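You operate a simulated robot arm through the tools that you are given. There is no shell and no other tool. Be economical: measure what you need, move in short steps, check, and stop when the job is done.

Carry out the task below with a simulated two-armed robot. There is one attempt and no reset: what you move stays moved.

Task
Fix the blower down, then pull it over once at STOP.
Fine: board nut tight with the green spanner, spanner back, clamp lever to clamped before you pull.

It is judged by the outcome, as a careful person would: the job done as asked, and still so three seconds after it is handed in. It fails if anything else is knocked over, pushed out of place, dropped, spilled or broken.

Robot
Two 7-joint arms with two-finger parallel grippers on one trunk, on a base that drives. Base frame: it is fixed to the floor where the robot stands at the start and does not move with it; the origin is under the middle of the robot, x ahead of it, y to its left, z up; the surface under the hand at the start is at about z = 900. Lengths are in mm, angles in degrees, forces in N, time in s.
The left shoulder is at the start at [70, 134, 1251], the right one opposite. With the tool pointing down near the work surface each hand reaches from about 100 to 640 mm from the robot's upright axis, wherever it stands, measured 20 degrees to its own side. Places, roughly: board nut [600, 0, 900]; clamp lever [600, 400, 1000]; leaf blower [800, 200, 1100]; starter grip [600, 100, 1000]. Payload 1.57 kg a hand.
Tool frame (each hand has its own): the origin (TCP) lies between the finger pads and is the grasp point; the fingertips stand 30 mm ahead of it; z points along the fingers, y is the line along which they close. The gripper opens to 80 mm. The fingers are 17 mm wide and 12 mm thick; the gripper's body (40 by 82 mm) begins 80 mm behind the TCP.
Orientation is told as [roll, pitch, yaw] about the base's x, y, z axes, in that order, counted from this pose: with the fingers straight down and closing along the base's y, the tool's x points along the base's -x, its y along +y and its z along -z.

Tools
- The arms move only by the tool nudge_tool. It takes "left_motion", "right_motion" or both (then of equal length, played together; a hand with none holds still); each is a list of rows, each a list of 7 numbers: the shift along the tool's x, y, z in m, then the turn, a rotation vector about the tool's x, y, z in degrees, then the closure, from 0 (fully open) to 1 (shut). In form: [[x, y, z, wx, wy, wz, jaw], ...]. A call has 1 to 10 rows; each row is the pose to reach, as a shift and turn from the pose commanded when the call began, along the tool's axes at that moment. Each row takes 0.2 s and may step no farther than 50 mm and 8.6 degrees from the row before; otherwise, or with a gripper value out of range, the whole call is refused. A pose out of reach is approached as far as the arm can. The call stops where the force on the tool passes 40 N (or 10 N more than at its start, if that is more) or the arm is blocked; 0.2 s more then pass. Each finger travels about 153 mm/s and halts on what it meets, pressing with about 31 N; the grip force reading is that of the motor and also rises with nothing between the fingers. The clock runs only during rows and for 0.2 s after the last one: add rows that repeat a pose to give the fingers time. It gives the time, the measured TCP pose, the force on the tool (base axes), the opening and the grip force at its end, in the units of the frame above (readings bear some noise), with the torque about the TCP (base axes, N m) and any sound that the robot's microphone picked up.
- Cameras (640 x 400 px; columns grow to the right, rows downward): "scene" is now at [138.8, 2.1, 1481.9]; the picture's right is [0.00, -1.00, 0.00], its down [-0.55, -0.00, -0.84] and it looks along [0.84, 0.00, -0.55] (base axes); focal length 277 px, centre (320, 200). "left" rides on the left gripper at [72, 7, -122] in its tool frame; the picture's right is [-0.09, 1.00, 0.00], its down [-0.84, -0.08, -0.54] and it looks along [-0.54, -0.05, 0.84] (tool axes); focal length 238 px, centre (320, 200). "right" rides on the right gripper at [72, -7, -122] in its tool frame; the picture's right is [0.09, 1.00, 0.00], its down [-0.84, 0.08, -0.54] and it looks along [-0.54, 0.05, 0.84] (tool axes); focal length 238 px, centre (320, 200). There is no depth. A picture from a camera that has moved, and an enlarged one, comes with that camera's place and axes in the base frame and with its lens.
- capture(camera): a new picture of that camera. The clock stands still meanwhile.
- slide_trunk(by): slides the trunk up (or, below 0, down) by that many mm; the arms and the scene camera ride with it, the base frame stays. It gives what a move gives, with no picture.
- steer(legs): drives the robot by 1 to 6 legs, each [ahead, left, turn to the left] in mm, mm and degrees, along the robot's own axes; the way and the turn of a leg run together, so that a leg with both is an arc; at most 1500 mm and 180 degrees a leg. The arms and the cameras ride along, it lands a little off, and it stops where it bumps. It gives what a move gives.
- aim_head(pan, tilt): turns the head with the scene camera to pan (to the left, within 86 degrees either way) and tilt (down, from -29 to 69), counted from straight ahead of the robot. It gives what a move gives.
- inspect(camera, box): a new picture of the part [left, top, right, bottom] of that camera's present view, enlarged. The clock stands still meanwhile.
- hand_in(): hands the job in; it is judged then, once.

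Go step by step. Nothing tells you exact positions but the pictures and the camera data: compare them with the known pose of the tool, close in by small moves and look again before you grip or let go. The budget is 120 turns and 100 pictures, counting those below and the enlarged ones. Unless the task says otherwise, let go and move clear before handing in, and close with one line.

The tools are called after "Call:" as name(argument=value, ...) on one line, values as JSON. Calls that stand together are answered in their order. nudge_tool: Moves the arms, as the interface text tells. Its arguments: {"type":"object","properties":{"left_motion":{"type":"array","items":{"type":"array","items":{"type":"number"}}},"right_motion":{"type":"array","items":{"type":"array","items":{"type":"number"}}}},"required":[]} The other tools are called the same way: slide_trunk (by) slides the trunk up or down; steer (legs) drives the base; aim_head (pan, tilt) turns the head that bears the scene camera; capture (camera) takes a picture; inspect (camera, box) takes an enlarged picture of a part of a camera's view; hand_in () hands the job in.

At the start:

```text
time_s: 0.0
left_ee_pos: [421.5, 236.8, 1291.5]
left_tcp_rot: [0.1, -0.1, 0.0]
left_force: [-0.2, -0.6, -0.7]
left_wrist_torque: [0.0, -0.01, 0.02]
left_finger_gap: 80.3
left_grasp_force: 0.1
right_ee_pos: [446.1, -55.9, 1295.1]
right_tcp_rot: [0.0, -0.1, -0.1]
right_force: [-0.8, -0.2, 0.5]
right_wrist_torque: [-0.01, -0.02, 0.01]
right_finger_gap: 79.7
right_grasp_force: 0.0
trunk travel left (down, up): [-825.0, 115.0]
robot x, y, heading: [0.2, 3.5, 0.1]
head pan, tilt: [0.0, 33.2]
```

scene: 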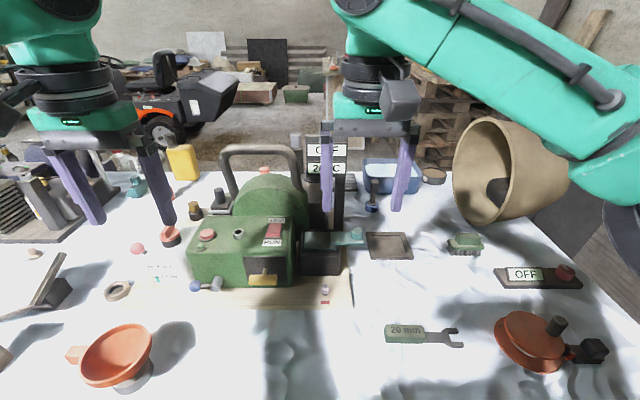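
right: 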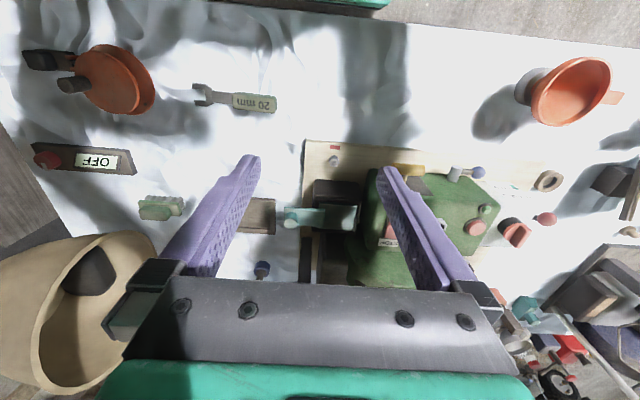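
left: 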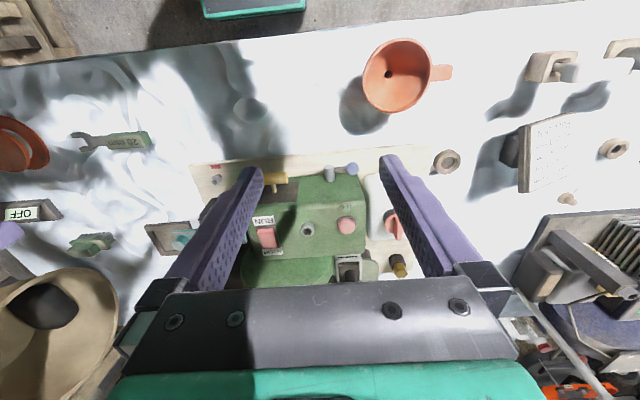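

I see a green blower on a board, a spanner lying in front right, and several distractors. I'll zoom in for detail first.

Call:
inspect(camera="scene", box=[170, 130, 370, 310])

Call:
inspect(camera="scene", box=[340, 200, 640, 390])

Call:
inspect(camera="scene", box=[0, 140, 240, 390])

Call:
inspect(camera="left", box=[180, 130, 420, 300])

Call:
inspect(camera="right", box=[260, 120, 580, 310])

```text
2.22 times, centred on (270, 220) of scene
camera zoom: at [138.8, 2.1, 1481.9], right [0.0, -1.0, 0.0], down [-0.55, 0.0, -0.84], along [0.84, 0.0, -0.55], focal length 615 px, centre (431, 156)
```

zoom: 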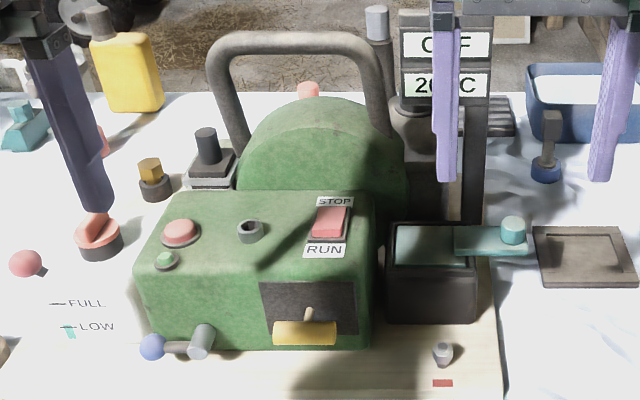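

```text
2.11 times, centred on (490, 295) of scene
camera zoom: at [138.8, 2.1, 1481.9], right [0.0, -1.0, 0.0], down [-0.55, 0.0, -0.84], along [0.84, 0.0, -0.55], focal length 582 px, centre (-38, 0)
```

zoom: 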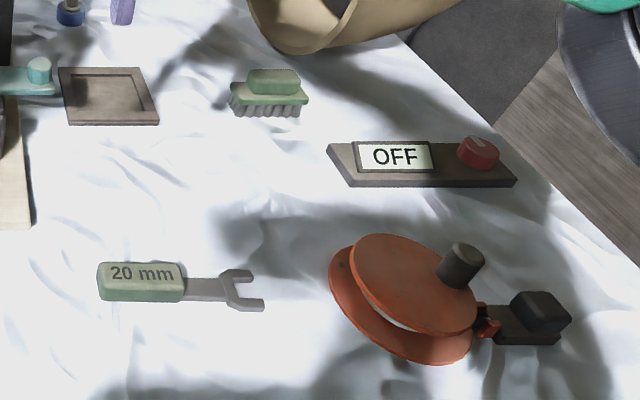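

```text
1.60 times, centred on (120, 265) of scene
camera zoom: at [138.8, 2.1, 1481.9], right [0.0, -1.0, 0.0], down [-0.55, 0.0, -0.84], along [0.84, 0.0, -0.55], focal length 443 px, centre (640, 96)
```

zoom: 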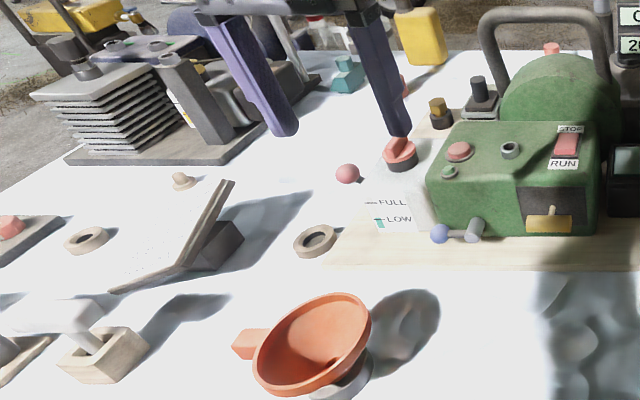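

```text
2.35 times, centred on (300, 215) of left
camera zoom: at [348.7, 243.4, 1412.6], right [0.09, 1.0, 0.0], down [0.84, -0.08, 0.54], along [0.54, -0.05, -0.84], focal length 561 px, centre (367, 165)
```

zoom: 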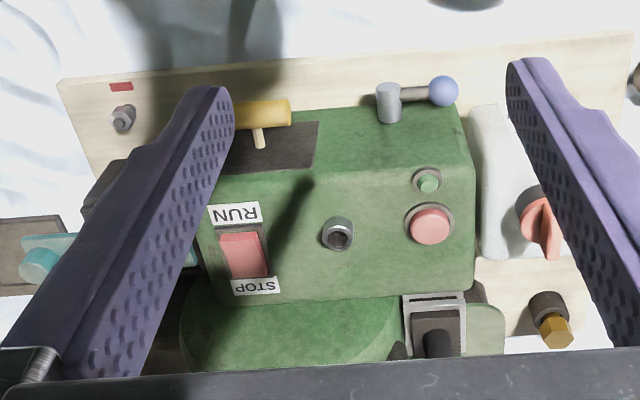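

```text
2.00 times, centred on (420, 215) of right
camera zoom: at [374.0, -61.2, 1416.0], right [-0.09, 1.0, 0.0], down [0.84, 0.08, 0.54], along [0.54, 0.05, -0.84], focal length 477 px, centre (120, 170)
```

zoom: 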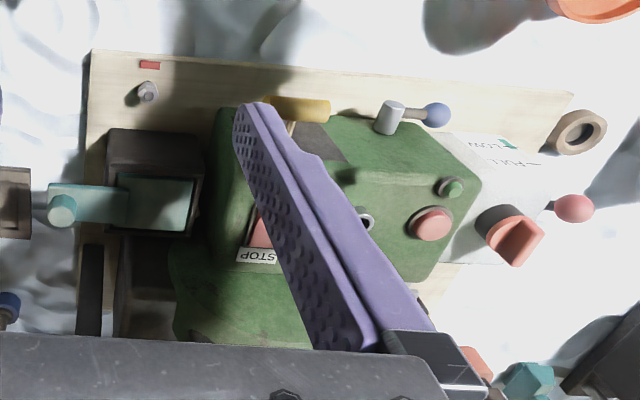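

There's a card on a stand at left, maybe instructions. I'll zoom in on that, and look at the nut, the switch and the lever.

Call:
inspect(camera="left", box=[500, 100, 600, 200])

Call:
inspect(camera="left", box=[185, 140, 285, 200])

Call:
inspect(camera="scene", box=[180, 200, 290, 300])

Call:
inspect(camera="scene", box=[280, 220, 370, 310])

```text
4.00 times, centred on (550, 150) of left
camera zoom: at [348.7, 243.4, 1412.6], right [0.09, 1.0, 0.0], down [0.84, -0.08, 0.54], along [0.54, -0.05, -0.84], focal length 953 px, centre (-600, 400)
```

zoom: 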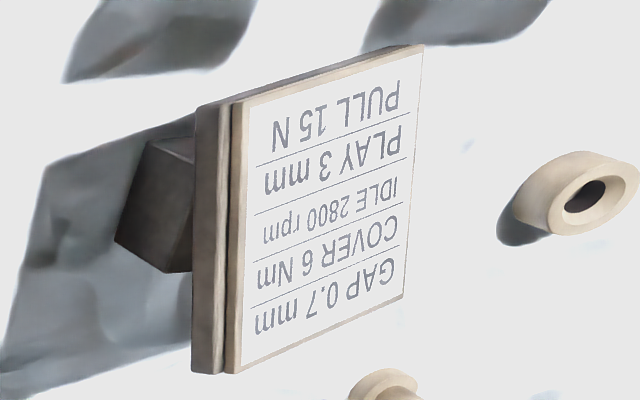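

```text
6.40 times, centred on (235, 170) of left
camera zoom: at [348.7, 243.4, 1412.6], right [0.09, 1.0, 0.0], down [0.84, -0.08, 0.54], along [0.54, -0.05, -0.84], focal length 1525 px, centre (864, 392)
```

zoom: 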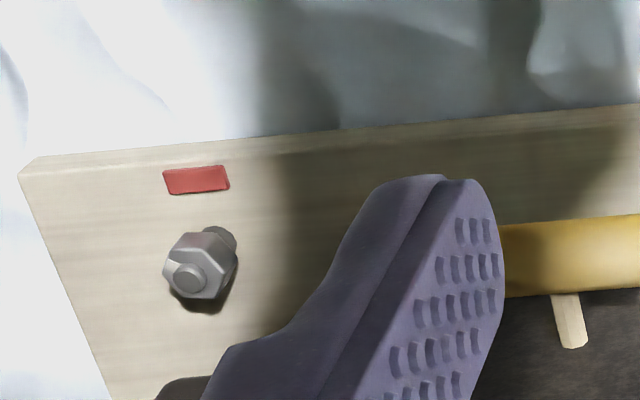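

```text
4.00 times, centred on (235, 250) of scene
camera zoom: at [138.8, 2.1, 1481.9], right [0.0, -1.0, 0.0], down [-0.55, 0.0, -0.84], along [0.84, 0.0, -0.55], focal length 1106 px, centre (660, 0)
```

zoom: 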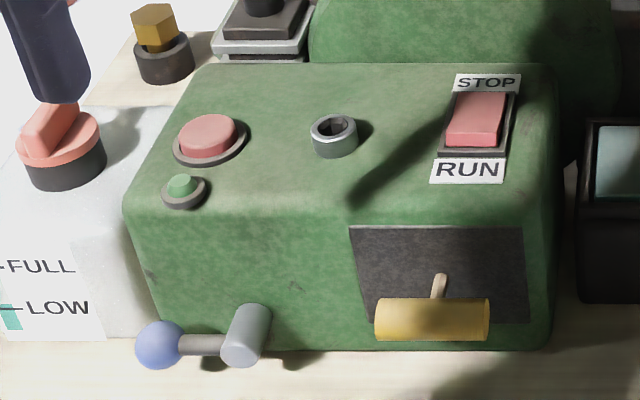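

```text
4.44 times, centred on (325, 265) of scene
camera zoom: at [138.8, 2.1, 1481.9], right [0.0, -1.0, 0.0], down [-0.55, 0.0, -0.84], along [0.84, 0.0, -0.55], focal length 1230 px, centre (298, -89)
```

zoom: 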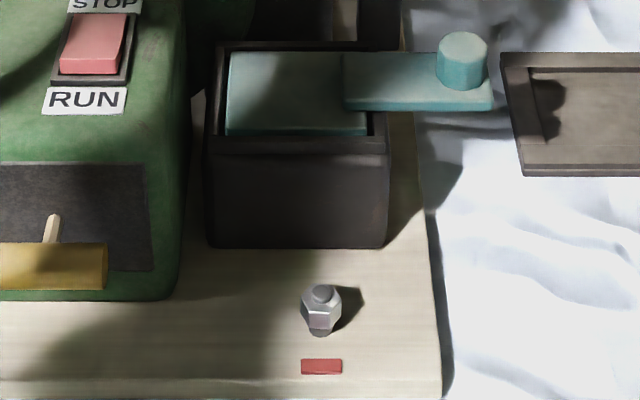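

I need a closer view of the left side of the blower to identify the clamp lever. I'll raise the left arm out of the way and pan the head.

Call:
nudge_tool(left_motion=[[0.03, 0.03, -0.03, 0, 0, 0, 0], [0.06, 0.06, -0.06, 0, 0, 0, 0], [0.09, 0.09, -0.09, 0, 0, 0, 0], [0.12, 0.12, -0.1, 0, 0, 0, 0], [0.14, 0.16, -0.1, 0, 0, 0, 0]])

Call:
aim_head(pan=20, tilt=33)

Call:
capture(camera="scene")

Call:
capture(camera="left")

```text
refused: row 1 steps farther than a row can; nothing moved
```

```text
time_s: 0.8
left_ee_pos: [420.9, 237.2, 1291.4]
left_tcp_rot: [0.0, 0.0, 0.0]
left_force: [-0.1, -0.1, -0.1]
left_wrist_torque: [-0.01, -0.03, -0.01]
left_finger_gap: 80.0
left_grasp_force: 0.1
right_ee_pos: [447.3, -55.2, 1294.1]
right_tcp_rot: [0.0, 0.0, -0.1]
right_force: [0.5, 0.5, 0.6]
right_wrist_torque: [-0.03, 0.01, 0.05]
right_finger_gap: 79.9
right_grasp_force: 0.1
trunk travel left (down, up): [-825.0, 115.0]
robot x, y, heading: [-1.0, 2.8, 0.1]
head pan, tilt: [20.0, 33.0]
```

```text
87 pictures are left
camera scene: at [133.6, 32.5, 1482.2], right [0.34, -0.94, 0.0], down [-0.51, -0.19, -0.84], along [0.79, 0.29, -0.54], focal length 277 px, centre (320, 200)
```

scene: 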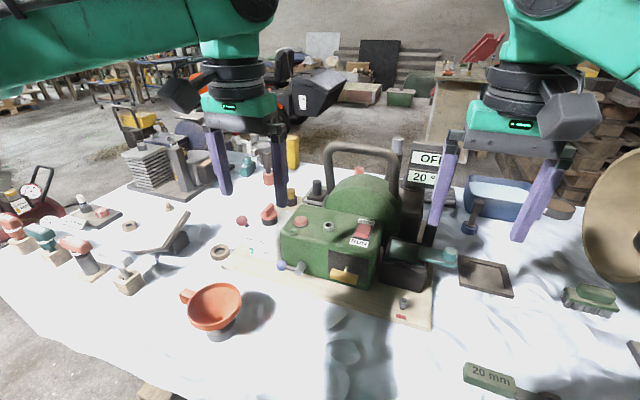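

```text
86 pictures are left
camera left: at [348.7, 243.5, 1412.6], right [0.09, 1.0, 0.0], down [0.84, -0.08, 0.54], along [0.54, -0.05, -0.84], focal length 238 px, centre (320, 200)
```

left: 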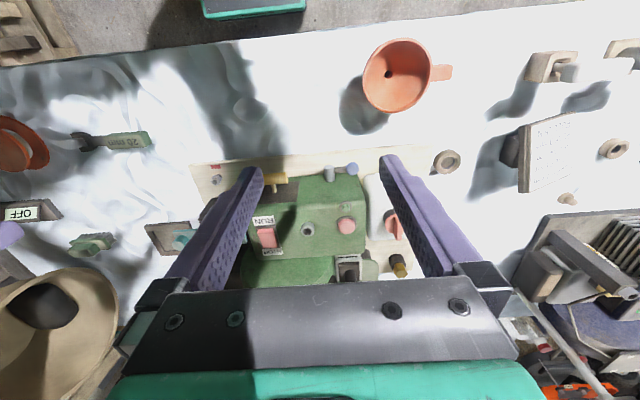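

Call:
nudge_tool(left_motion=[[0.02, 0.025, -0.02, 0, 0, 0, 0], [0.04, 0.055, -0.04, 0, 0, 0, 0], [0.06, 0.085, -0.06, 0, 0, 0, 0], [0.08, 0.12, -0.07, 0, 0, 0, 0], [0.1, 0.16, -0.08, 0, 0, 0, 0]])

Call:
inspect(camera="scene", box=[190, 130, 450, 330])

Call:
capture(camera="left")

```text
time_s: 2.0
left_ee_pos: [318.6, 397.9, 1370.4]
left_tcp_rot: [0.0, -0.1, 0.0]
left_force: [-0.2, 0.7, 0.0]
left_wrist_torque: [0.02, -0.02, 0.04]
left_finger_gap: 79.7
left_grasp_force: 0.0
right_ee_pos: [445.8, -54.3, 1294.5]
right_tcp_rot: [0.0, -0.2, -0.1]
right_force: [-0.5, -0.7, -0.5]
right_wrist_torque: [-0.02, -0.02, 0.01]
right_finger_gap: 80.0
right_grasp_force: 0.0
trunk travel left (down, up): [-825.0, 115.0]
robot x, y, heading: [-4.3, -0.6, 0.0]
head pan, tilt: [20.0, 33.0]
```

```text
2.00 times, centred on (320, 230) of scene
camera zoom: at [131.5, 33.5, 1482.3], right [0.34, -0.94, 0.0], down [-0.51, -0.19, -0.84], along [0.79, 0.29, -0.54], focal length 553 px, centre (320, 140)
```

zoom: 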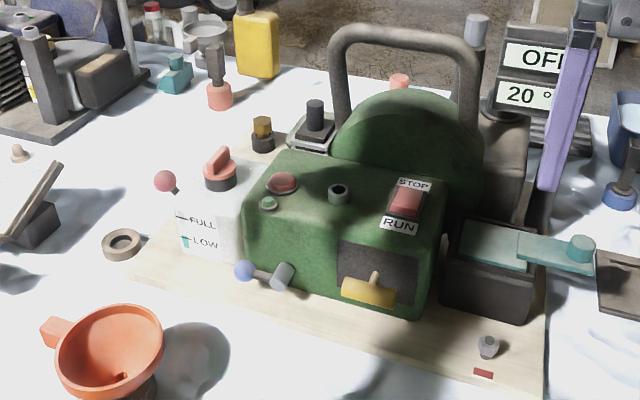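

```text
84 pictures are left
camera left: at [246.3, 403.9, 1492.5], right [0.09, 1.0, 0.0], down [0.84, -0.08, 0.54], along [0.54, -0.05, -0.84], focal length 238 px, centre (320, 200)
```

left: 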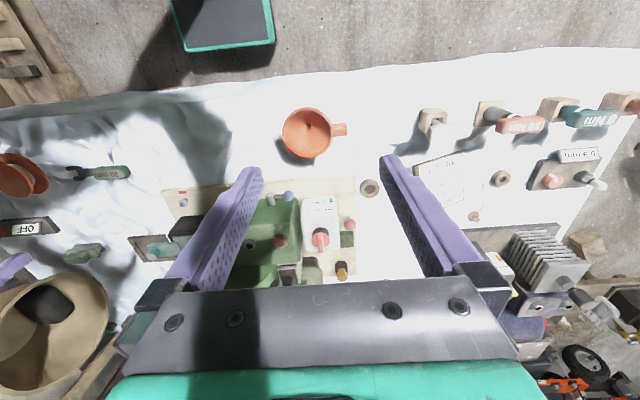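

Call:
inspect(camera="left", box=[270, 175, 390, 285])

Call:
inspect(camera="scene", box=[190, 190, 300, 280])

```text
3.64 times, centred on (330, 230) of left
camera zoom: at [246.3, 403.9, 1492.5], right [0.09, 1.0, 0.0], down [0.84, -0.08, 0.54], along [0.54, -0.05, -0.84], focal length 867 px, centre (284, 91)
```

zoom: 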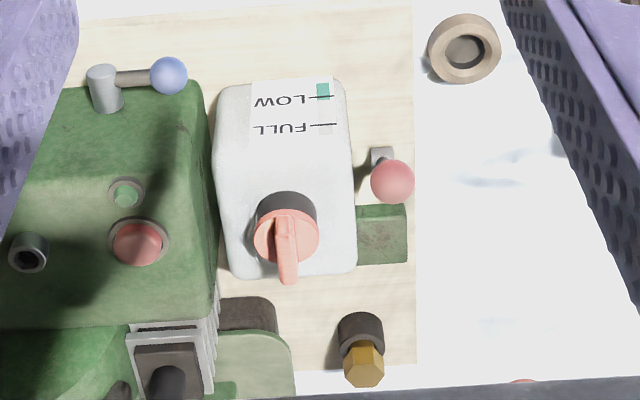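

```text
4.44 times, centred on (245, 235) of scene
camera zoom: at [131.5, 33.5, 1482.3], right [0.34, -0.94, 0.0], down [-0.51, -0.19, -0.84], along [0.79, 0.29, -0.54], focal length 1230 px, centre (653, 44)
```

zoom: 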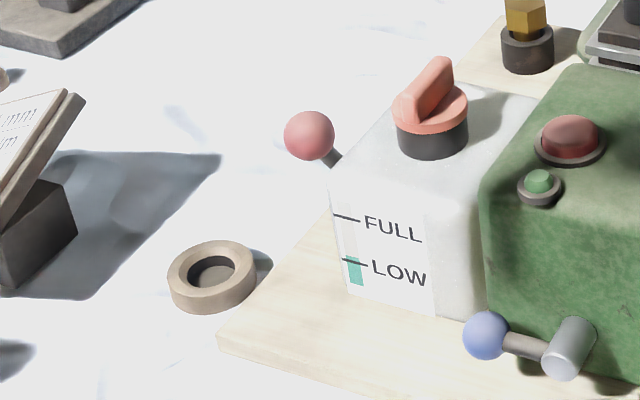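

The red-ball lever sits on a green block at the left side of the board (likely the clamp). I'll bring the left camera lower and to the left to see it side-on.

Call:
nudge_tool(left_motion=[[-0.01, 0.02, 0.03, 0, 0, 5, 0], [-0.02, 0.04, 0.06, 0, 0, 10, 0], [-0.03, 0.06, 0.09, 0, 0, 15, 0], [-0.04, 0.08, 0.12, 0, 0, 20, 0], [-0.05, 0.1, 0.15, 0, 0, 25, 0], [-0.06, 0.12, 0.18, 0, 0, 30, 0]])

Call:
capture(camera="left")

```text
time_s: 3.4
left_ee_pos: [381.1, 519.9, 1190.6]
left_tcp_rot: [0.0, 0.0, -30.1]
left_force: [0.2, 0.6, 0.2]
left_wrist_torque: [-0.01, 0.0, -0.01]
left_finger_gap: 80.0
left_grasp_force: 0.1
right_ee_pos: [448.2, -54.1, 1294.0]
right_tcp_rot: [-0.1, 0.1, 0.0]
right_force: [-0.2, 0.4, -0.6]
right_wrist_torque: [0.01, 0.05, -0.02]
right_finger_gap: 79.8
right_grasp_force: 0.0
trunk travel left (down, up): [-825.0, 115.0]
robot x, y, heading: [2.1, -0.9, -0.2]
head pan, tilt: [20.0, 33.0]
```

```text
81 pictures are left
camera left: at [322.1, 561.7, 1311.8], right [0.58, 0.82, 0.0], down [0.69, -0.49, 0.54], along [0.44, -0.31, -0.84], focal length 238 px, centre (320, 200)
```

left: 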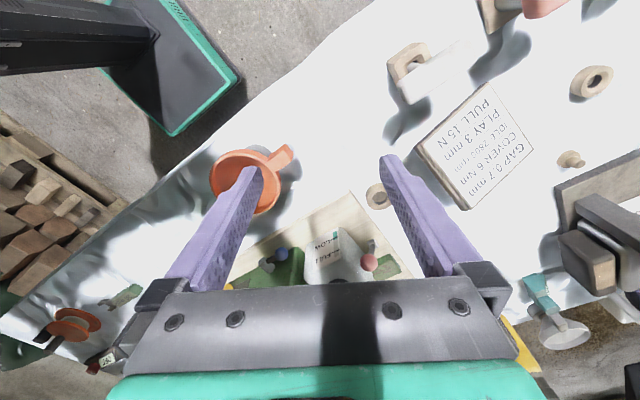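

Call:
nudge_tool(left_motion=[[0, 0.01, 0.0, 0, -8, 0, 0], [0, 0.02, 0.0, 0, -16, 0, 0], [0, 0.03, 0.0, 0, -24, 0, 0], [0, 0.04, 0.0, 0, -32, 0, 0], [0, 0.05, 0.0, 0, -40, 0, 0], [0, 0.06, 0.0, 0, -45, 0, 0]])

Call:
capture(camera="left")

```text
time_s: 4.8
left_ee_pos: [411.3, 570.5, 1190.5]
left_tcp_rot: [-0.1, -45.1, -30.2]
left_force: [-0.5, 0.8, 0.2]
left_wrist_torque: [0.02, 0.0, 0.0]
left_finger_gap: 80.1
left_grasp_force: 0.0
right_ee_pos: [447.2, -54.9, 1294.6]
right_tcp_rot: [0.0, -0.1, -0.1]
right_force: [-0.8, -0.8, -0.5]
right_wrist_torque: [0.0, -0.01, 0.03]
right_finger_gap: 80.0
right_grasp_force: 0.1
trunk travel left (down, up): [-825.0, 115.0]
robot x, y, heading: [-0.4, 0.0, -0.1]
head pan, tilt: [20.0, 33.0]
```

```text
80 pictures are left
camera left: at [295.6, 644.0, 1225.1], right [0.55, 0.83, 0.07], down [0.14, -0.17, 0.98], along [0.82, -0.53, -0.21], focal length 238 px, centre (320, 200)
```

left: 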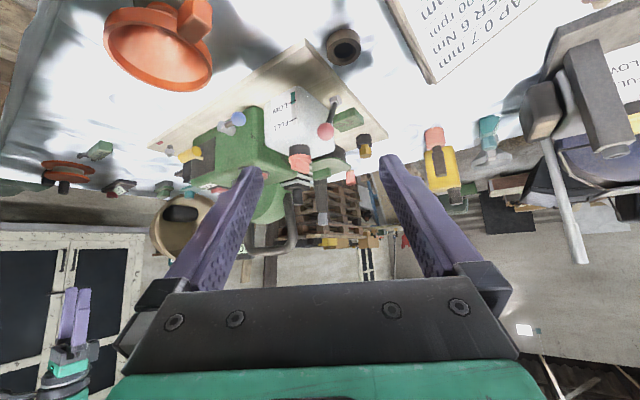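

Call:
inspect(camera="left", box=[265, 70, 405, 180])

Call:
inspect(camera="left", box=[160, 80, 280, 190])

```text
3.64 times, centred on (335, 125) of left
camera zoom: at [295.6, 644.0, 1225.1], right [0.55, 0.83, 0.07], down [0.14, -0.17, 0.98], along [0.82, -0.53, -0.21], focal length 867 px, centre (266, 473)
```

zoom: 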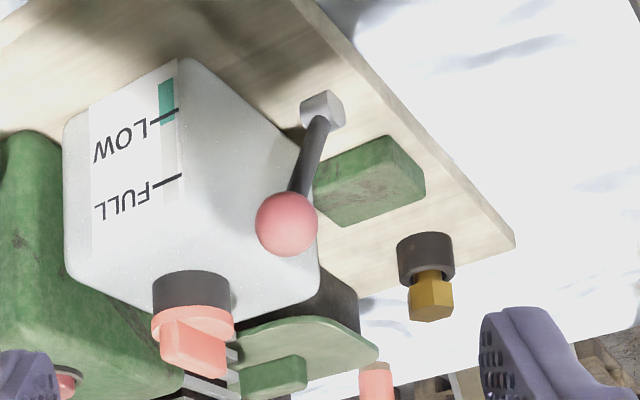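

```text
3.64 times, centred on (220, 135) of left
camera zoom: at [295.6, 644.0, 1225.1], right [0.55, 0.83, 0.07], down [0.14, -0.17, 0.98], along [0.82, -0.53, -0.21], focal length 867 px, centre (684, 436)
```

zoom: 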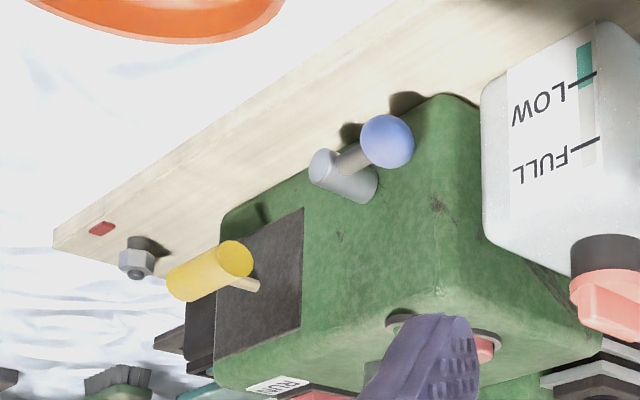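

Triangulating, the red-ball lever stands at (638,445,1012) with its pivot at (687,445,919), leaning towards me; the green foot lug is behind it, so clamping means swinging it to +x. Next, the spanner: I'll move the right hand above it to measure it.

Call:
nudge_tool(right_motion=[[-0.01, -0.024, 0.035, 0, 0, 0, 0], [-0.02, -0.048, 0.07, 0, 0, 0, 0], [-0.03, -0.072, 0.105, 0, 0, 0, 0], [-0.035, -0.096, 0.14, 0, 0, 0, 0], [-0.04, -0.12, 0.17, 0, 0, 0, 0], [-0.04, -0.145, 0.195, 0, 0, 0, 0]])

Call:
capture(camera="right")

Call:
aim_head(pan=0, tilt=60)

Call:
capture(camera="scene")

```text
time_s: 6.2
left_ee_pos: [410.4, 569.2, 1192.6]
left_tcp_rot: [0.1, -45.0, -30.2]
left_force: [0.0, -0.1, 0.9]
left_wrist_torque: [0.0, 0.04, -0.01]
left_finger_gap: 80.0
left_grasp_force: 0.1
right_ee_pos: [485.6, -201.6, 1098.3]
right_tcp_rot: [0.2, 0.0, 0.0]
right_force: [-0.5, -1.4, -1.0]
right_wrist_torque: [0.0, -0.01, 0.02]
right_finger_gap: 80.1
right_grasp_force: 0.1
trunk travel left (down, up): [-825.0, 115.0]
robot x, y, heading: [-1.0, 2.7, 0.2]
head pan, tilt: [20.0, 33.0]
```

```text
77 pictures are left
camera right: at [413.6, -207.7, 1219.7], right [-0.09, 1.0, 0.0], down [0.84, 0.08, 0.54], along [0.54, 0.05, -0.84], focal length 238 px, centre (320, 200)
```

right: 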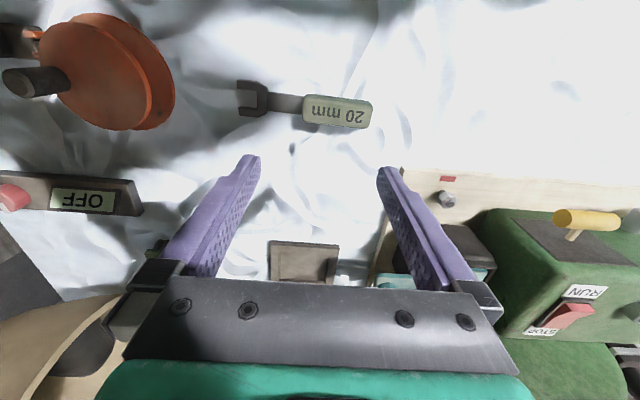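

```text
time_s: 7.1
left_ee_pos: [409.8, 569.5, 1191.4]
left_tcp_rot: [-0.1, -45.0, -30.0]
left_force: [-0.4, 0.4, 0.5]
left_wrist_torque: [-0.03, -0.03, 0.0]
left_finger_gap: 79.9
left_grasp_force: 0.1
right_ee_pos: [485.4, -200.7, 1098.6]
right_tcp_rot: [0.0, 0.0, -0.1]
right_force: [0.1, -0.3, 0.4]
right_wrist_torque: [-0.02, 0.01, 0.04]
right_finger_gap: 80.2
right_grasp_force: 0.0
trunk travel left (down, up): [-825.0, 115.0]
robot x, y, heading: [4.0, -3.0, 0.2]
head pan, tilt: [0.0, 60.0]
```

```text
76 pictures are left
camera scene: at [116.5, 2.5, 1444.8], right [0.0, -1.0, 0.0], down [-0.87, 0.0, -0.5], along [0.5, 0.0, -0.87], focal length 277 px, centre (320, 200)
```

scene: 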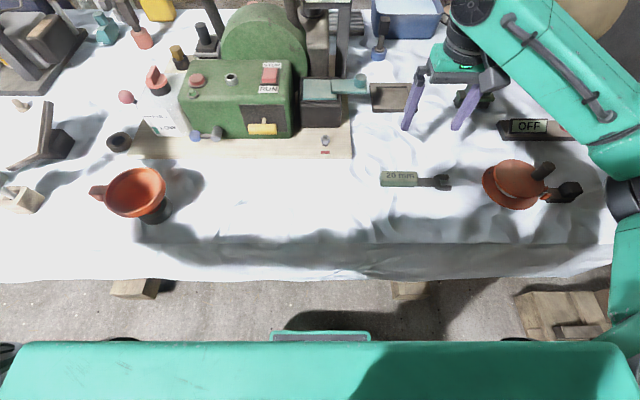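

Call:
inspect(camera="right", box=[220, 60, 390, 160])

Call:
inspect(camera="right", box=[400, 160, 500, 220])

Call:
inspect(camera="scene", box=[290, 110, 470, 210])

```text
3.76 times, centred on (305, 110) of right
camera zoom: at [413.8, -206.1, 1220.2], right [-0.09, 1.0, 0.0], down [0.84, 0.08, 0.54], along [0.54, 0.05, -0.84], focal length 897 px, centre (376, 539)
```

zoom: 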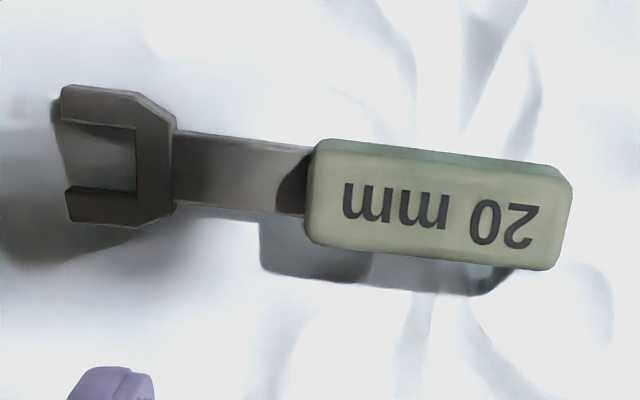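

```text
6.40 times, centred on (450, 190) of right
camera zoom: at [413.8, -206.1, 1220.2], right [-0.09, 1.0, 0.0], down [0.84, 0.08, 0.54], along [0.54, 0.05, -0.84], focal length 1525 px, centre (-512, 264)
```

zoom: 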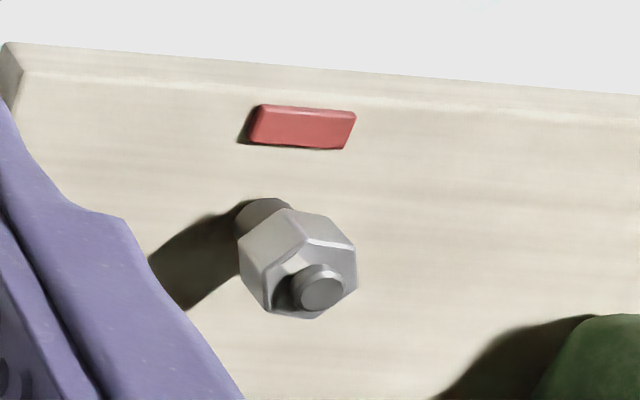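

```text
3.56 times, centred on (380, 160) of scene
camera zoom: at [116.5, 2.5, 1444.8], right [0.0, -1.0, 0.0], down [-0.87, 0.0, -0.5], along [0.5, 0.0, -0.87], focal length 984 px, centre (107, 342)
```

zoom: 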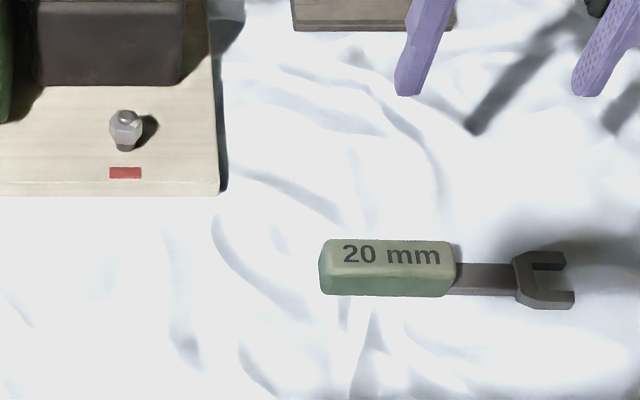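

The spanner lies along y at x≈475, with the handle centre at about (476,-181) and the slot centre at about (474,-290); the nut is at about (581,-10,934). I'll turn the right hand to yaw -90 above the handle, and park the left hand a little higher.

Call:
nudge_tool(right_motion=[[0.001, 0.002, 0.0, 0, 0, 8.5, 0], [0.002, 0.004, 0.01, 0, 0, 17, 0], [0.003, 0.006, 0.02, 0, 0, 25.5, 0], [0.004, 0.01, 0.03, 0, 0, 34, 0], [0.005, 0.014, 0.04, 0, 0, 42.5, 0], [0.006, 0.016, 0.05, 0, 0, 51, 0], [0.007, 0.018, 0.06, 0, 0, 59.5, 0], [0.008, 0.019, 0.07, 0, 0, 68, 0], [0.009, 0.02, 0.08, 0, 0, 76.5, 0], [0.0095, 0.02, 0.09, 0, 0, 85, 0]])

Call:
nudge_tool(right_motion=[[0, 0, 0, 0, 0, 5, 0], [0, 0, 0, 0, 0, 5, 0]])

Call:
capture(camera="right")

Call:
inspect(camera="scene", box=[290, 80, 490, 220])

```text
time_s: 9.3
left_ee_pos: [411.0, 569.3, 1190.4]
left_tcp_rot: [-0.1, -45.1, -29.9]
left_force: [0.2, 0.3, 0.0]
left_wrist_torque: [0.0, -0.03, 0.0]
left_finger_gap: 80.1
left_grasp_force: 0.1
right_ee_pos: [476.4, -180.9, 1010.3]
right_tcp_rot: [0.0, 0.0, -85.2]
right_force: [0.5, -1.1, -0.3]
right_wrist_torque: [-0.01, -0.02, 0.03]
right_finger_gap: 79.9
right_grasp_force: 0.0
trunk travel left (down, up): [-825.0, 115.0]
robot x, y, heading: [0.6, 2.2, 0.1]
head pan, tilt: [0.0, 60.0]
```

```text
time_s: 9.9
left_ee_pos: [411.3, 569.5, 1191.9]
left_tcp_rot: [0.1, -45.0, -30.0]
left_force: [0.4, 0.5, -0.6]
left_wrist_torque: [-0.01, 0.02, 0.0]
left_finger_gap: 80.2
left_grasp_force: 0.0
right_ee_pos: [478.6, -179.9, 1010.1]
right_tcp_rot: [0.0, 0.0, -90.0]
right_force: [-0.7, -0.4, 0.2]
right_wrist_torque: [0.01, -0.04, -0.01]
right_finger_gap: 79.7
right_grasp_force: 0.0
trunk travel left (down, up): [-825.0, 115.0]
robot x, y, heading: [0.3, 1.5, 0.3]
head pan, tilt: [0.0, 60.0]
```

```text
72 pictures are left
camera right: at [470.0, -107.5, 1131.2], right [1.0, 0.09, 0.0], down [0.08, -0.84, 0.54], along [0.05, -0.54, -0.84], focal length 238 px, centre (320, 200)
```

right: 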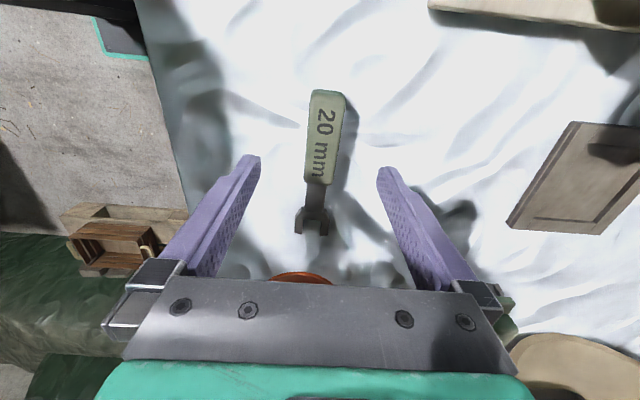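

```text
2.86 times, centred on (390, 150) of scene
camera zoom: at [116.5, 2.1, 1444.8], right [0.0, -1.0, 0.0], down [-0.87, 0.0, -0.5], along [0.5, 0.0, -0.87], focal length 790 px, centre (120, 343)
```

zoom: 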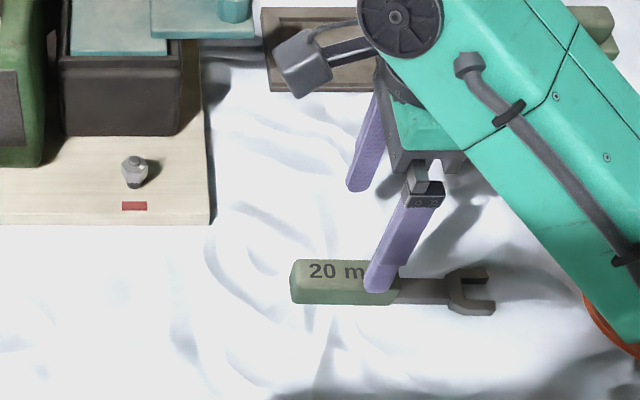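

The hand is centred over the handle. I'll go down with force guarding and close.

Call:
nudge_tool(right_motion=[[0, -0.001, 0.03, 0, 0, 0, 0], [0, -0.001, 0.055, 0, 0, 0, 0], [0, -0.001, 0.067, 0, 0, 0, 0], [0, -0.001, 0.073, 0, 0, 0, 0]])

Call:
inspect(camera="scene", box=[340, 140, 480, 220])

Call:
capture(camera="right")

```text
time_s: 10.9
left_ee_pos: [410.7, 569.3, 1191.6]
left_tcp_rot: [0.0, -45.0, -30.0]
left_force: [-0.3, 0.1, 0.6]
left_wrist_torque: [0.0, 0.01, 0.03]
left_finger_gap: 80.1
left_grasp_force: 0.0
right_ee_pos: [475.8, -178.7, 935.3]
right_tcp_rot: [-0.1, 0.0, -90.1]
right_force: [-0.2, -0.8, -0.4]
right_wrist_torque: [-0.02, -0.02, 0.04]
right_finger_gap: 80.0
right_grasp_force: 0.0
trunk travel left (down, up): [-825.0, 115.0]
robot x, y, heading: [-0.1, -0.2, -0.1]
head pan, tilt: [0.0, 60.0]
```

```text
4.57 times, centred on (410, 180) of scene
camera zoom: at [116.5, 2.1, 1444.8], right [0.0, -1.0, 0.0], down [-0.87, 0.0, -0.5], along [0.5, 0.0, -0.87], focal length 1265 px, centre (-91, 291)
```

zoom: 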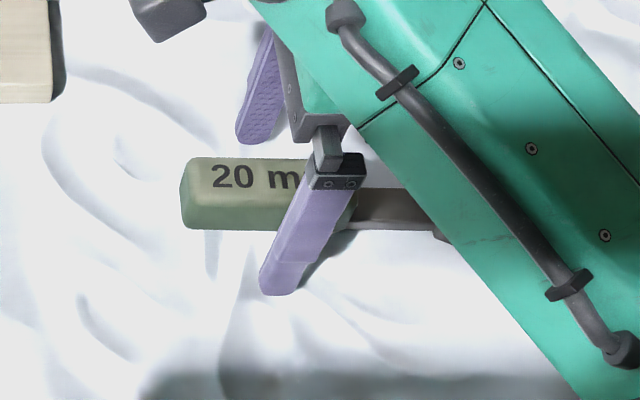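

```text
69 pictures are left
camera right: at [469.0, -107.4, 1057.8], right [1.0, 0.09, 0.0], down [0.08, -0.84, 0.54], along [0.05, -0.54, -0.84], focal length 238 px, centre (320, 200)
```

right: 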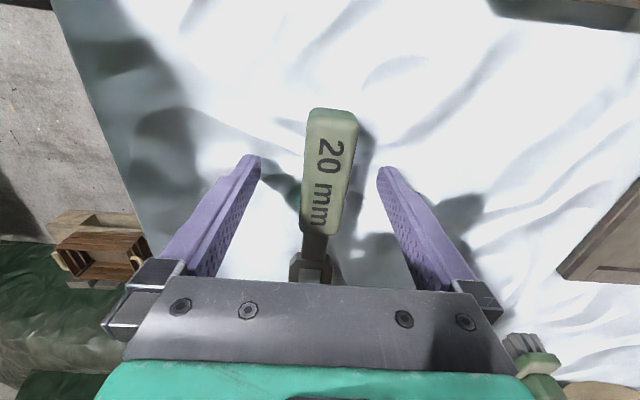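

Call:
nudge_tool(right_motion=[[0.004, 0.003, 0, 0, 0, 0, 0.3], [0.004, 0.003, 0, 0, 0, 0, 0.55], [0.004, 0.003, 0, 0, 0, 0, 0.75], [0.004, 0.003, 0, 0, 0, 0, 1], [0.004, 0.003, 0, 0, 0, 0, 1], [0.004, 0.003, 0, 0, 0, 0, 1]])

Call:
nudge_tool(right_motion=[[0, 0, -0.02, 0, 0, 0, 1], [0, 0, -0.05, 0, 0, 0, 1], [0, 0, -0.08, 0, 0, 0, 1]])

Call:
capture(camera="right")

Call:
inspect(camera="scene", box=[300, 80, 480, 220])

```text
time_s: 12.3
left_ee_pos: [410.3, 569.9, 1190.8]
left_tcp_rot: [0.1, -45.0, -30.1]
left_force: [-0.2, -0.1, 0.2]
left_wrist_torque: [0.02, -0.02, 0.0]
left_finger_gap: 80.2
left_grasp_force: 0.0
right_ee_pos: [478.9, -176.4, 936.5]
right_tcp_rot: [-0.1, 0.0, -90.1]
right_force: [0.5, 1.2, 0.6]
right_wrist_torque: [0.11, -0.02, -0.06]
right_finger_gap: 29.4
right_grasp_force: 30.7
trunk travel left (down, up): [-825.0, 115.0]
robot x, y, heading: [0.2, 3.5, 0.2]
head pan, tilt: [0.0, 60.0]
```

```text
time_s: 13.1
left_ee_pos: [410.6, 569.4, 1191.0]
left_tcp_rot: [0.1, -45.0, -30.2]
left_force: [-0.7, -0.6, -0.6]
left_wrist_torque: [-0.02, 0.01, -0.02]
left_finger_gap: 79.8
left_grasp_force: 0.1
right_ee_pos: [478.2, -176.3, 1017.6]
right_tcp_rot: [-0.1, 0.1, -90.1]
right_force: [0.5, 0.3, -2.8]
right_wrist_torque: [0.07, 0.0, -0.04]
right_finger_gap: 29.7
right_grasp_force: 30.7
trunk travel left (down, up): [-825.0, 115.0]
robot x, y, heading: [0.7, -0.2, -0.0]
head pan, tilt: [0.0, 60.0]
```

```text
68 pictures are left
camera right: at [471.7, -103.8, 1138.2], right [1.0, 0.09, 0.0], down [0.08, -0.84, 0.54], along [0.05, -0.54, -0.84], focal length 238 px, centre (320, 200)
```

right: 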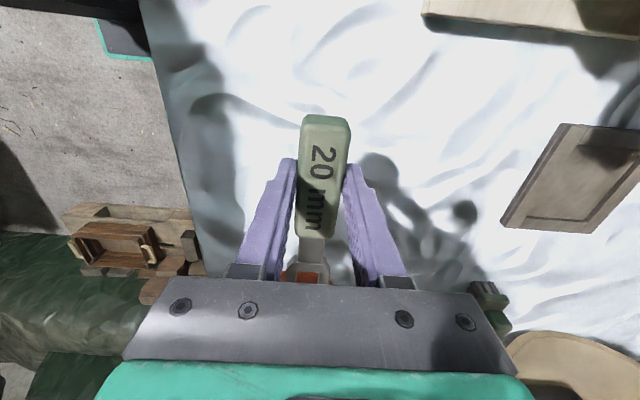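

```text
2.86 times, centred on (390, 150) of scene
camera zoom: at [116.6, 1.3, 1444.7], right [0.0, -1.0, 0.0], down [-0.87, 0.0, -0.5], along [0.5, 0.0, -0.87], focal length 790 px, centre (120, 343)
```

zoom: 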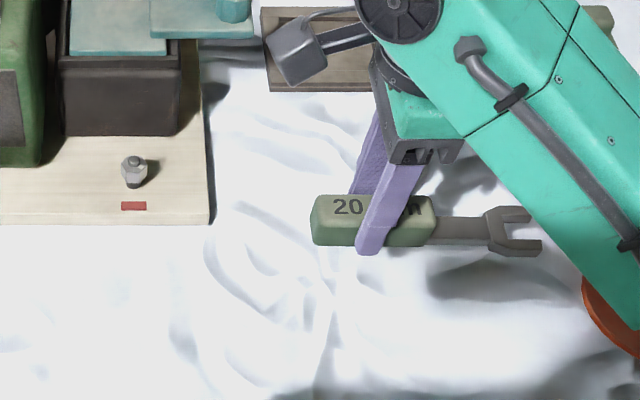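

The spanner is held firmly. Next I'll swing it 120° counter-clockwise so it points at the nut, staying high and 45 mm short.

Call:
nudge_tool(right_motion=[[0.008, -0.003, 0, 0, 0, -8.5, 1], [0.016, -0.006, 0, 0, 0, -17, 1], [0.024, -0.009, 0, 0, 0, -25.5, 1], [0.032, -0.012, 0, 0, 0, -34, 1], [0.04, -0.015, 0, 0, 0, -42.5, 1], [0.05, -0.018, 0, 0, 0, -51, 1], [0.06, -0.022, 0, 0, 0, -59.5, 1], [0.07, -0.026, 0, 0, 0, -68, 1], [0.08, -0.03, 0, 0, 0, -76.5, 1], [0.088, -0.032, 0, 0, 0, -85, 1]])

Call:
nudge_tool(right_motion=[[0, 0, 0, 0, 0, -8.5, 1], [0, 0, 0, 0, 0, -17, 1], [0, 0, 0, 0, 0, -25.5, 1], [0, 0, 0, 0, 0, -34, 1], [0, 0, 0, 0, 0, -35, 1], [0, 0, 0, 0, 0, -35, 1]])

Call:
capture(camera="right")

Call:
inspect(camera="scene", box=[270, 100, 430, 220])

```text
time_s: 15.3
left_ee_pos: [411.8, 569.8, 1190.2]
left_tcp_rot: [-0.1, -45.1, -30.0]
left_force: [0.6, -0.1, -0.3]
left_wrist_torque: [-0.03, -0.04, 0.02]
left_finger_gap: 80.2
left_grasp_force: 0.0
right_ee_pos: [447.8, -88.4, 1016.2]
right_tcp_rot: [0.0, 0.0, -4.9]
right_force: [-0.4, -0.9, -2.7]
right_wrist_torque: [-0.02, 0.02, 0.01]
right_finger_gap: 29.5
right_grasp_force: 30.8
trunk travel left (down, up): [-825.0, 115.0]
robot x, y, heading: [0.7, -1.2, 0.1]
head pan, tilt: [0.0, 60.0]
```

```text
time_s: 16.7
left_ee_pos: [411.4, 569.0, 1190.3]
left_tcp_rot: [-0.1, -45.0, -30.0]
left_force: [0.0, 0.9, -0.5]
left_wrist_torque: [0.0, 0.04, 0.02]
left_finger_gap: 80.0
left_grasp_force: 0.0
right_ee_pos: [447.3, -88.3, 1015.8]
right_tcp_rot: [0.0, 0.0, 29.9]
right_force: [-0.2, 0.1, -2.5]
right_wrist_torque: [-0.01, 0.03, 0.01]
right_finger_gap: 29.4
right_grasp_force: 30.7
trunk travel left (down, up): [-825.0, 115.0]
robot x, y, heading: [0.8, 0.2, -0.0]
head pan, tilt: [0.0, 60.0]
```

```text
66 pictures are left
camera right: at [387.8, -129.1, 1137.8], right [-0.58, 0.82, 0.0], down [0.69, 0.48, 0.54], along [0.44, 0.31, -0.84], focal length 238 px, centre (320, 200)
```

right: 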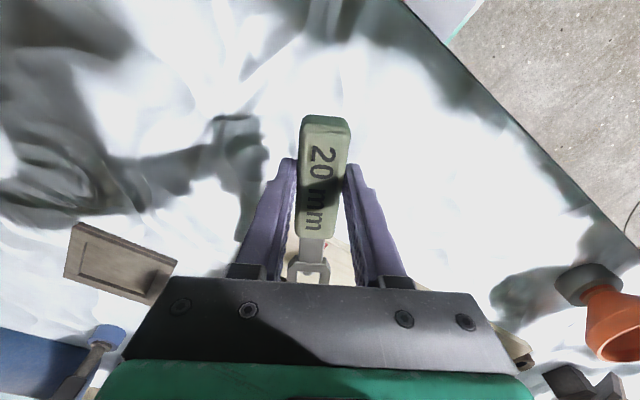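

```text
3.33 times, centred on (350, 160) of scene
camera zoom: at [116.9, 2.0, 1444.7], right [0.0, -1.0, 0.0], down [-0.87, 0.0, -0.5], along [0.5, 0.0, -0.87], focal length 922 px, centre (220, 333)
```

zoom: 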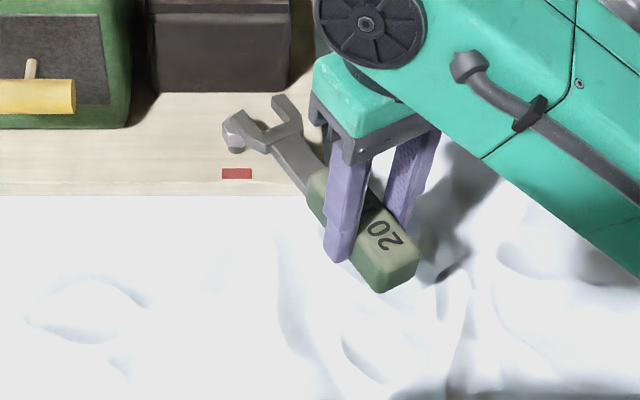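

Call:
inspect(camera="scene", box=[315, 115, 375, 160])

```text
8.89 times, centred on (345, 138) of scene
camera zoom: at [116.9, 2.0, 1444.7], right [0.0, -1.0, 0.0], down [-0.87, 0.0, -0.5], along [0.5, 0.0, -0.87], focal length 2459 px, centre (98, 756)
```

zoom: 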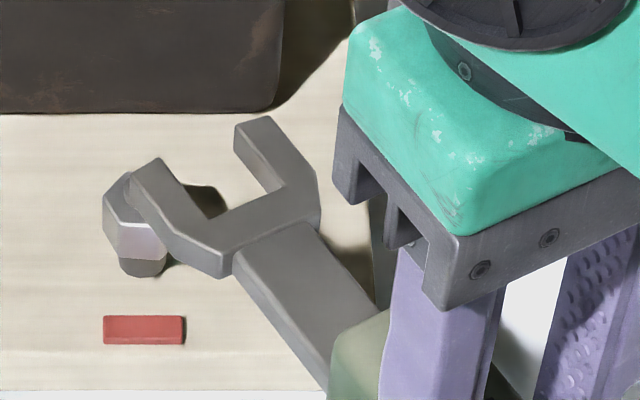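

I'll lower it to nut height while still short of the nut, so I can compare spanner and nut directly in the same plane.

Call:
nudge_tool(right_motion=[[0, 0, 0.02, 0, 0, 0, 1], [0, 0, 0.04, 0, 0, 0, 1], [0, 0, 0.057, 0, 0, 0, 1]])

Call:
inspect(camera="scene", box=[310, 115, 390, 175])

```text
time_s: 17.5
left_ee_pos: [410.3, 569.2, 1189.1]
left_tcp_rot: [0.1, -45.0, -29.9]
left_force: [0.1, -0.2, 0.4]
left_wrist_torque: [0.0, -0.01, 0.0]
left_finger_gap: 80.4
left_grasp_force: 0.1
right_ee_pos: [447.1, -87.9, 960.8]
right_tcp_rot: [0.0, 0.0, 29.9]
right_force: [-0.2, 0.5, -2.5]
right_wrist_torque: [-0.03, 0.05, -0.05]
right_finger_gap: 29.6
right_grasp_force: 30.8
trunk travel left (down, up): [-825.0, 115.0]
robot x, y, heading: [-2.1, -2.2, -0.1]
head pan, tilt: [0.0, 60.0]
```

```text
6.67 times, centred on (350, 145) of scene
camera zoom: at [117.0, 2.0, 1444.7], right [0.0, -1.0, 0.0], down [-0.87, 0.0, -0.5], along [0.5, 0.0, -0.87], focal length 1844 px, centre (120, 567)
```

zoom: 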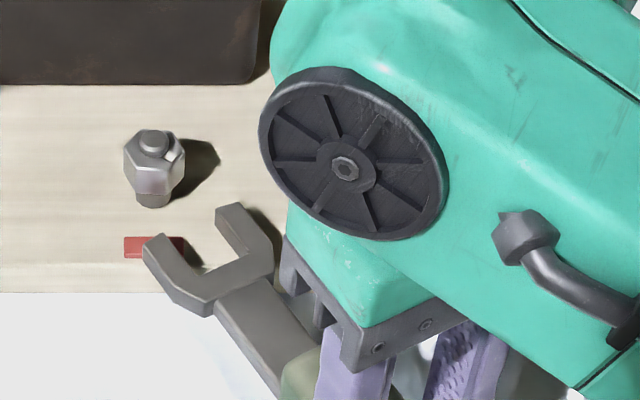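

Call:
inspect(camera="scene", box=[320, 128, 350, 150])

Call:
capture(camera="right")

```text
16.00 times, centred on (335, 139) of scene
camera zoom: at [117.0, 2.0, 1444.7], right [0.0, -1.0, 0.0], down [-0.87, 0.0, -0.5], along [0.5, 0.0, -0.87], focal length 4426 px, centre (80, 1176)
```

zoom: 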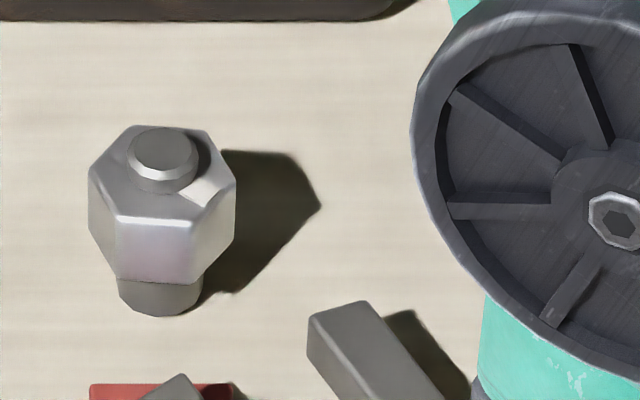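

```text
61 pictures are left
camera right: at [387.4, -129.1, 1080.8], right [-0.58, 0.82, 0.0], down [0.69, 0.48, 0.54], along [0.44, 0.31, -0.84], focal length 238 px, centre (320, 200)
```

right: 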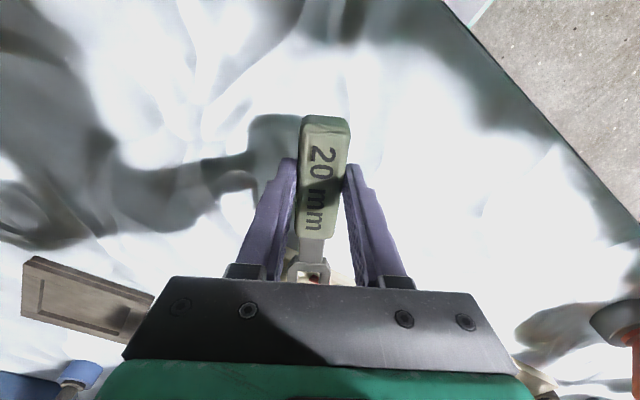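

The hex has a flat facing straight at me, so the 30° approach fits. I'll shift 3.4 mm sideways and 20 mm forward, then check.

Call:
nudge_tool(right_motion=[[0, -0.0034, 0.003, 0, 0, 0, 1], [-0.01, -0.0034, 0.003, 0, 0, 0, 1], [-0.02, -0.0034, 0.003, 0, 0, 0, 1], [-0.02, -0.0034, 0.003, 0, 0, 0, 1]])

Call:
inspect(camera="scene", box=[320, 122, 370, 157])

```text
time_s: 18.5
left_ee_pos: [411.4, 569.4, 1190.7]
left_tcp_rot: [0.1, -45.0, -30.1]
left_force: [-0.4, 0.1, 0.3]
left_wrist_torque: [0.0, 0.02, -0.01]
left_finger_gap: 80.0
left_grasp_force: 0.0
right_ee_pos: [465.9, -80.4, 956.1]
right_tcp_rot: [0.1, 0.0, 29.8]
right_force: [0.3, -0.1, -3.4]
right_wrist_torque: [-0.03, 0.01, 0.0]
right_finger_gap: 29.5
right_grasp_force: 30.7
trunk travel left (down, up): [-825.0, 115.0]
robot x, y, heading: [2.7, 0.4, 0.0]
head pan, tilt: [0.0, 60.0]
```

```text
11.43 times, centred on (345, 140) of scene
camera zoom: at [116.6, 1.7, 1444.8], right [0.0, -1.0, 0.0], down [-0.87, 0.0, -0.5], along [0.5, 0.0, -0.87], focal length 3162 px, centre (34, 891)
```

zoom: 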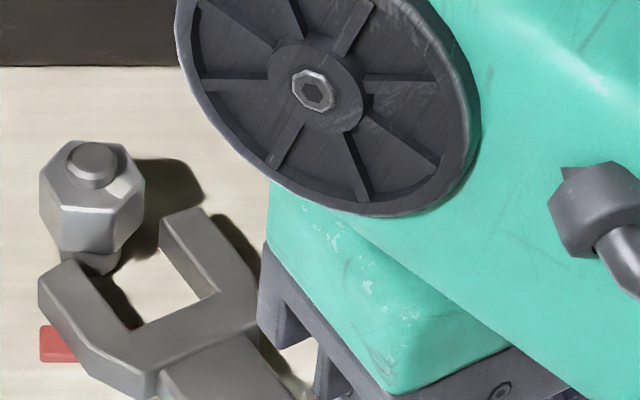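

I need the jaw height relative to the nut; the left camera has a low side view.

Call:
inspect(camera="left", box=[145, 125, 205, 165])

```text
10.00 times, centred on (175, 145) of left
camera zoom: at [295.3, 643.2, 1226.0], right [0.55, 0.83, 0.07], down [0.14, -0.17, 0.97], along [0.82, -0.53, -0.21], focal length 2384 px, centre (1770, 750)
```

zoom: 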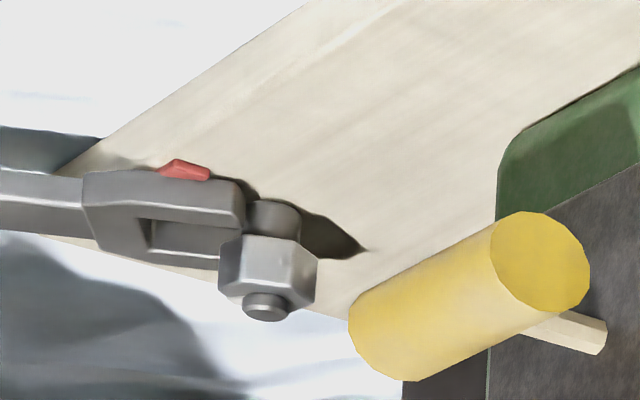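

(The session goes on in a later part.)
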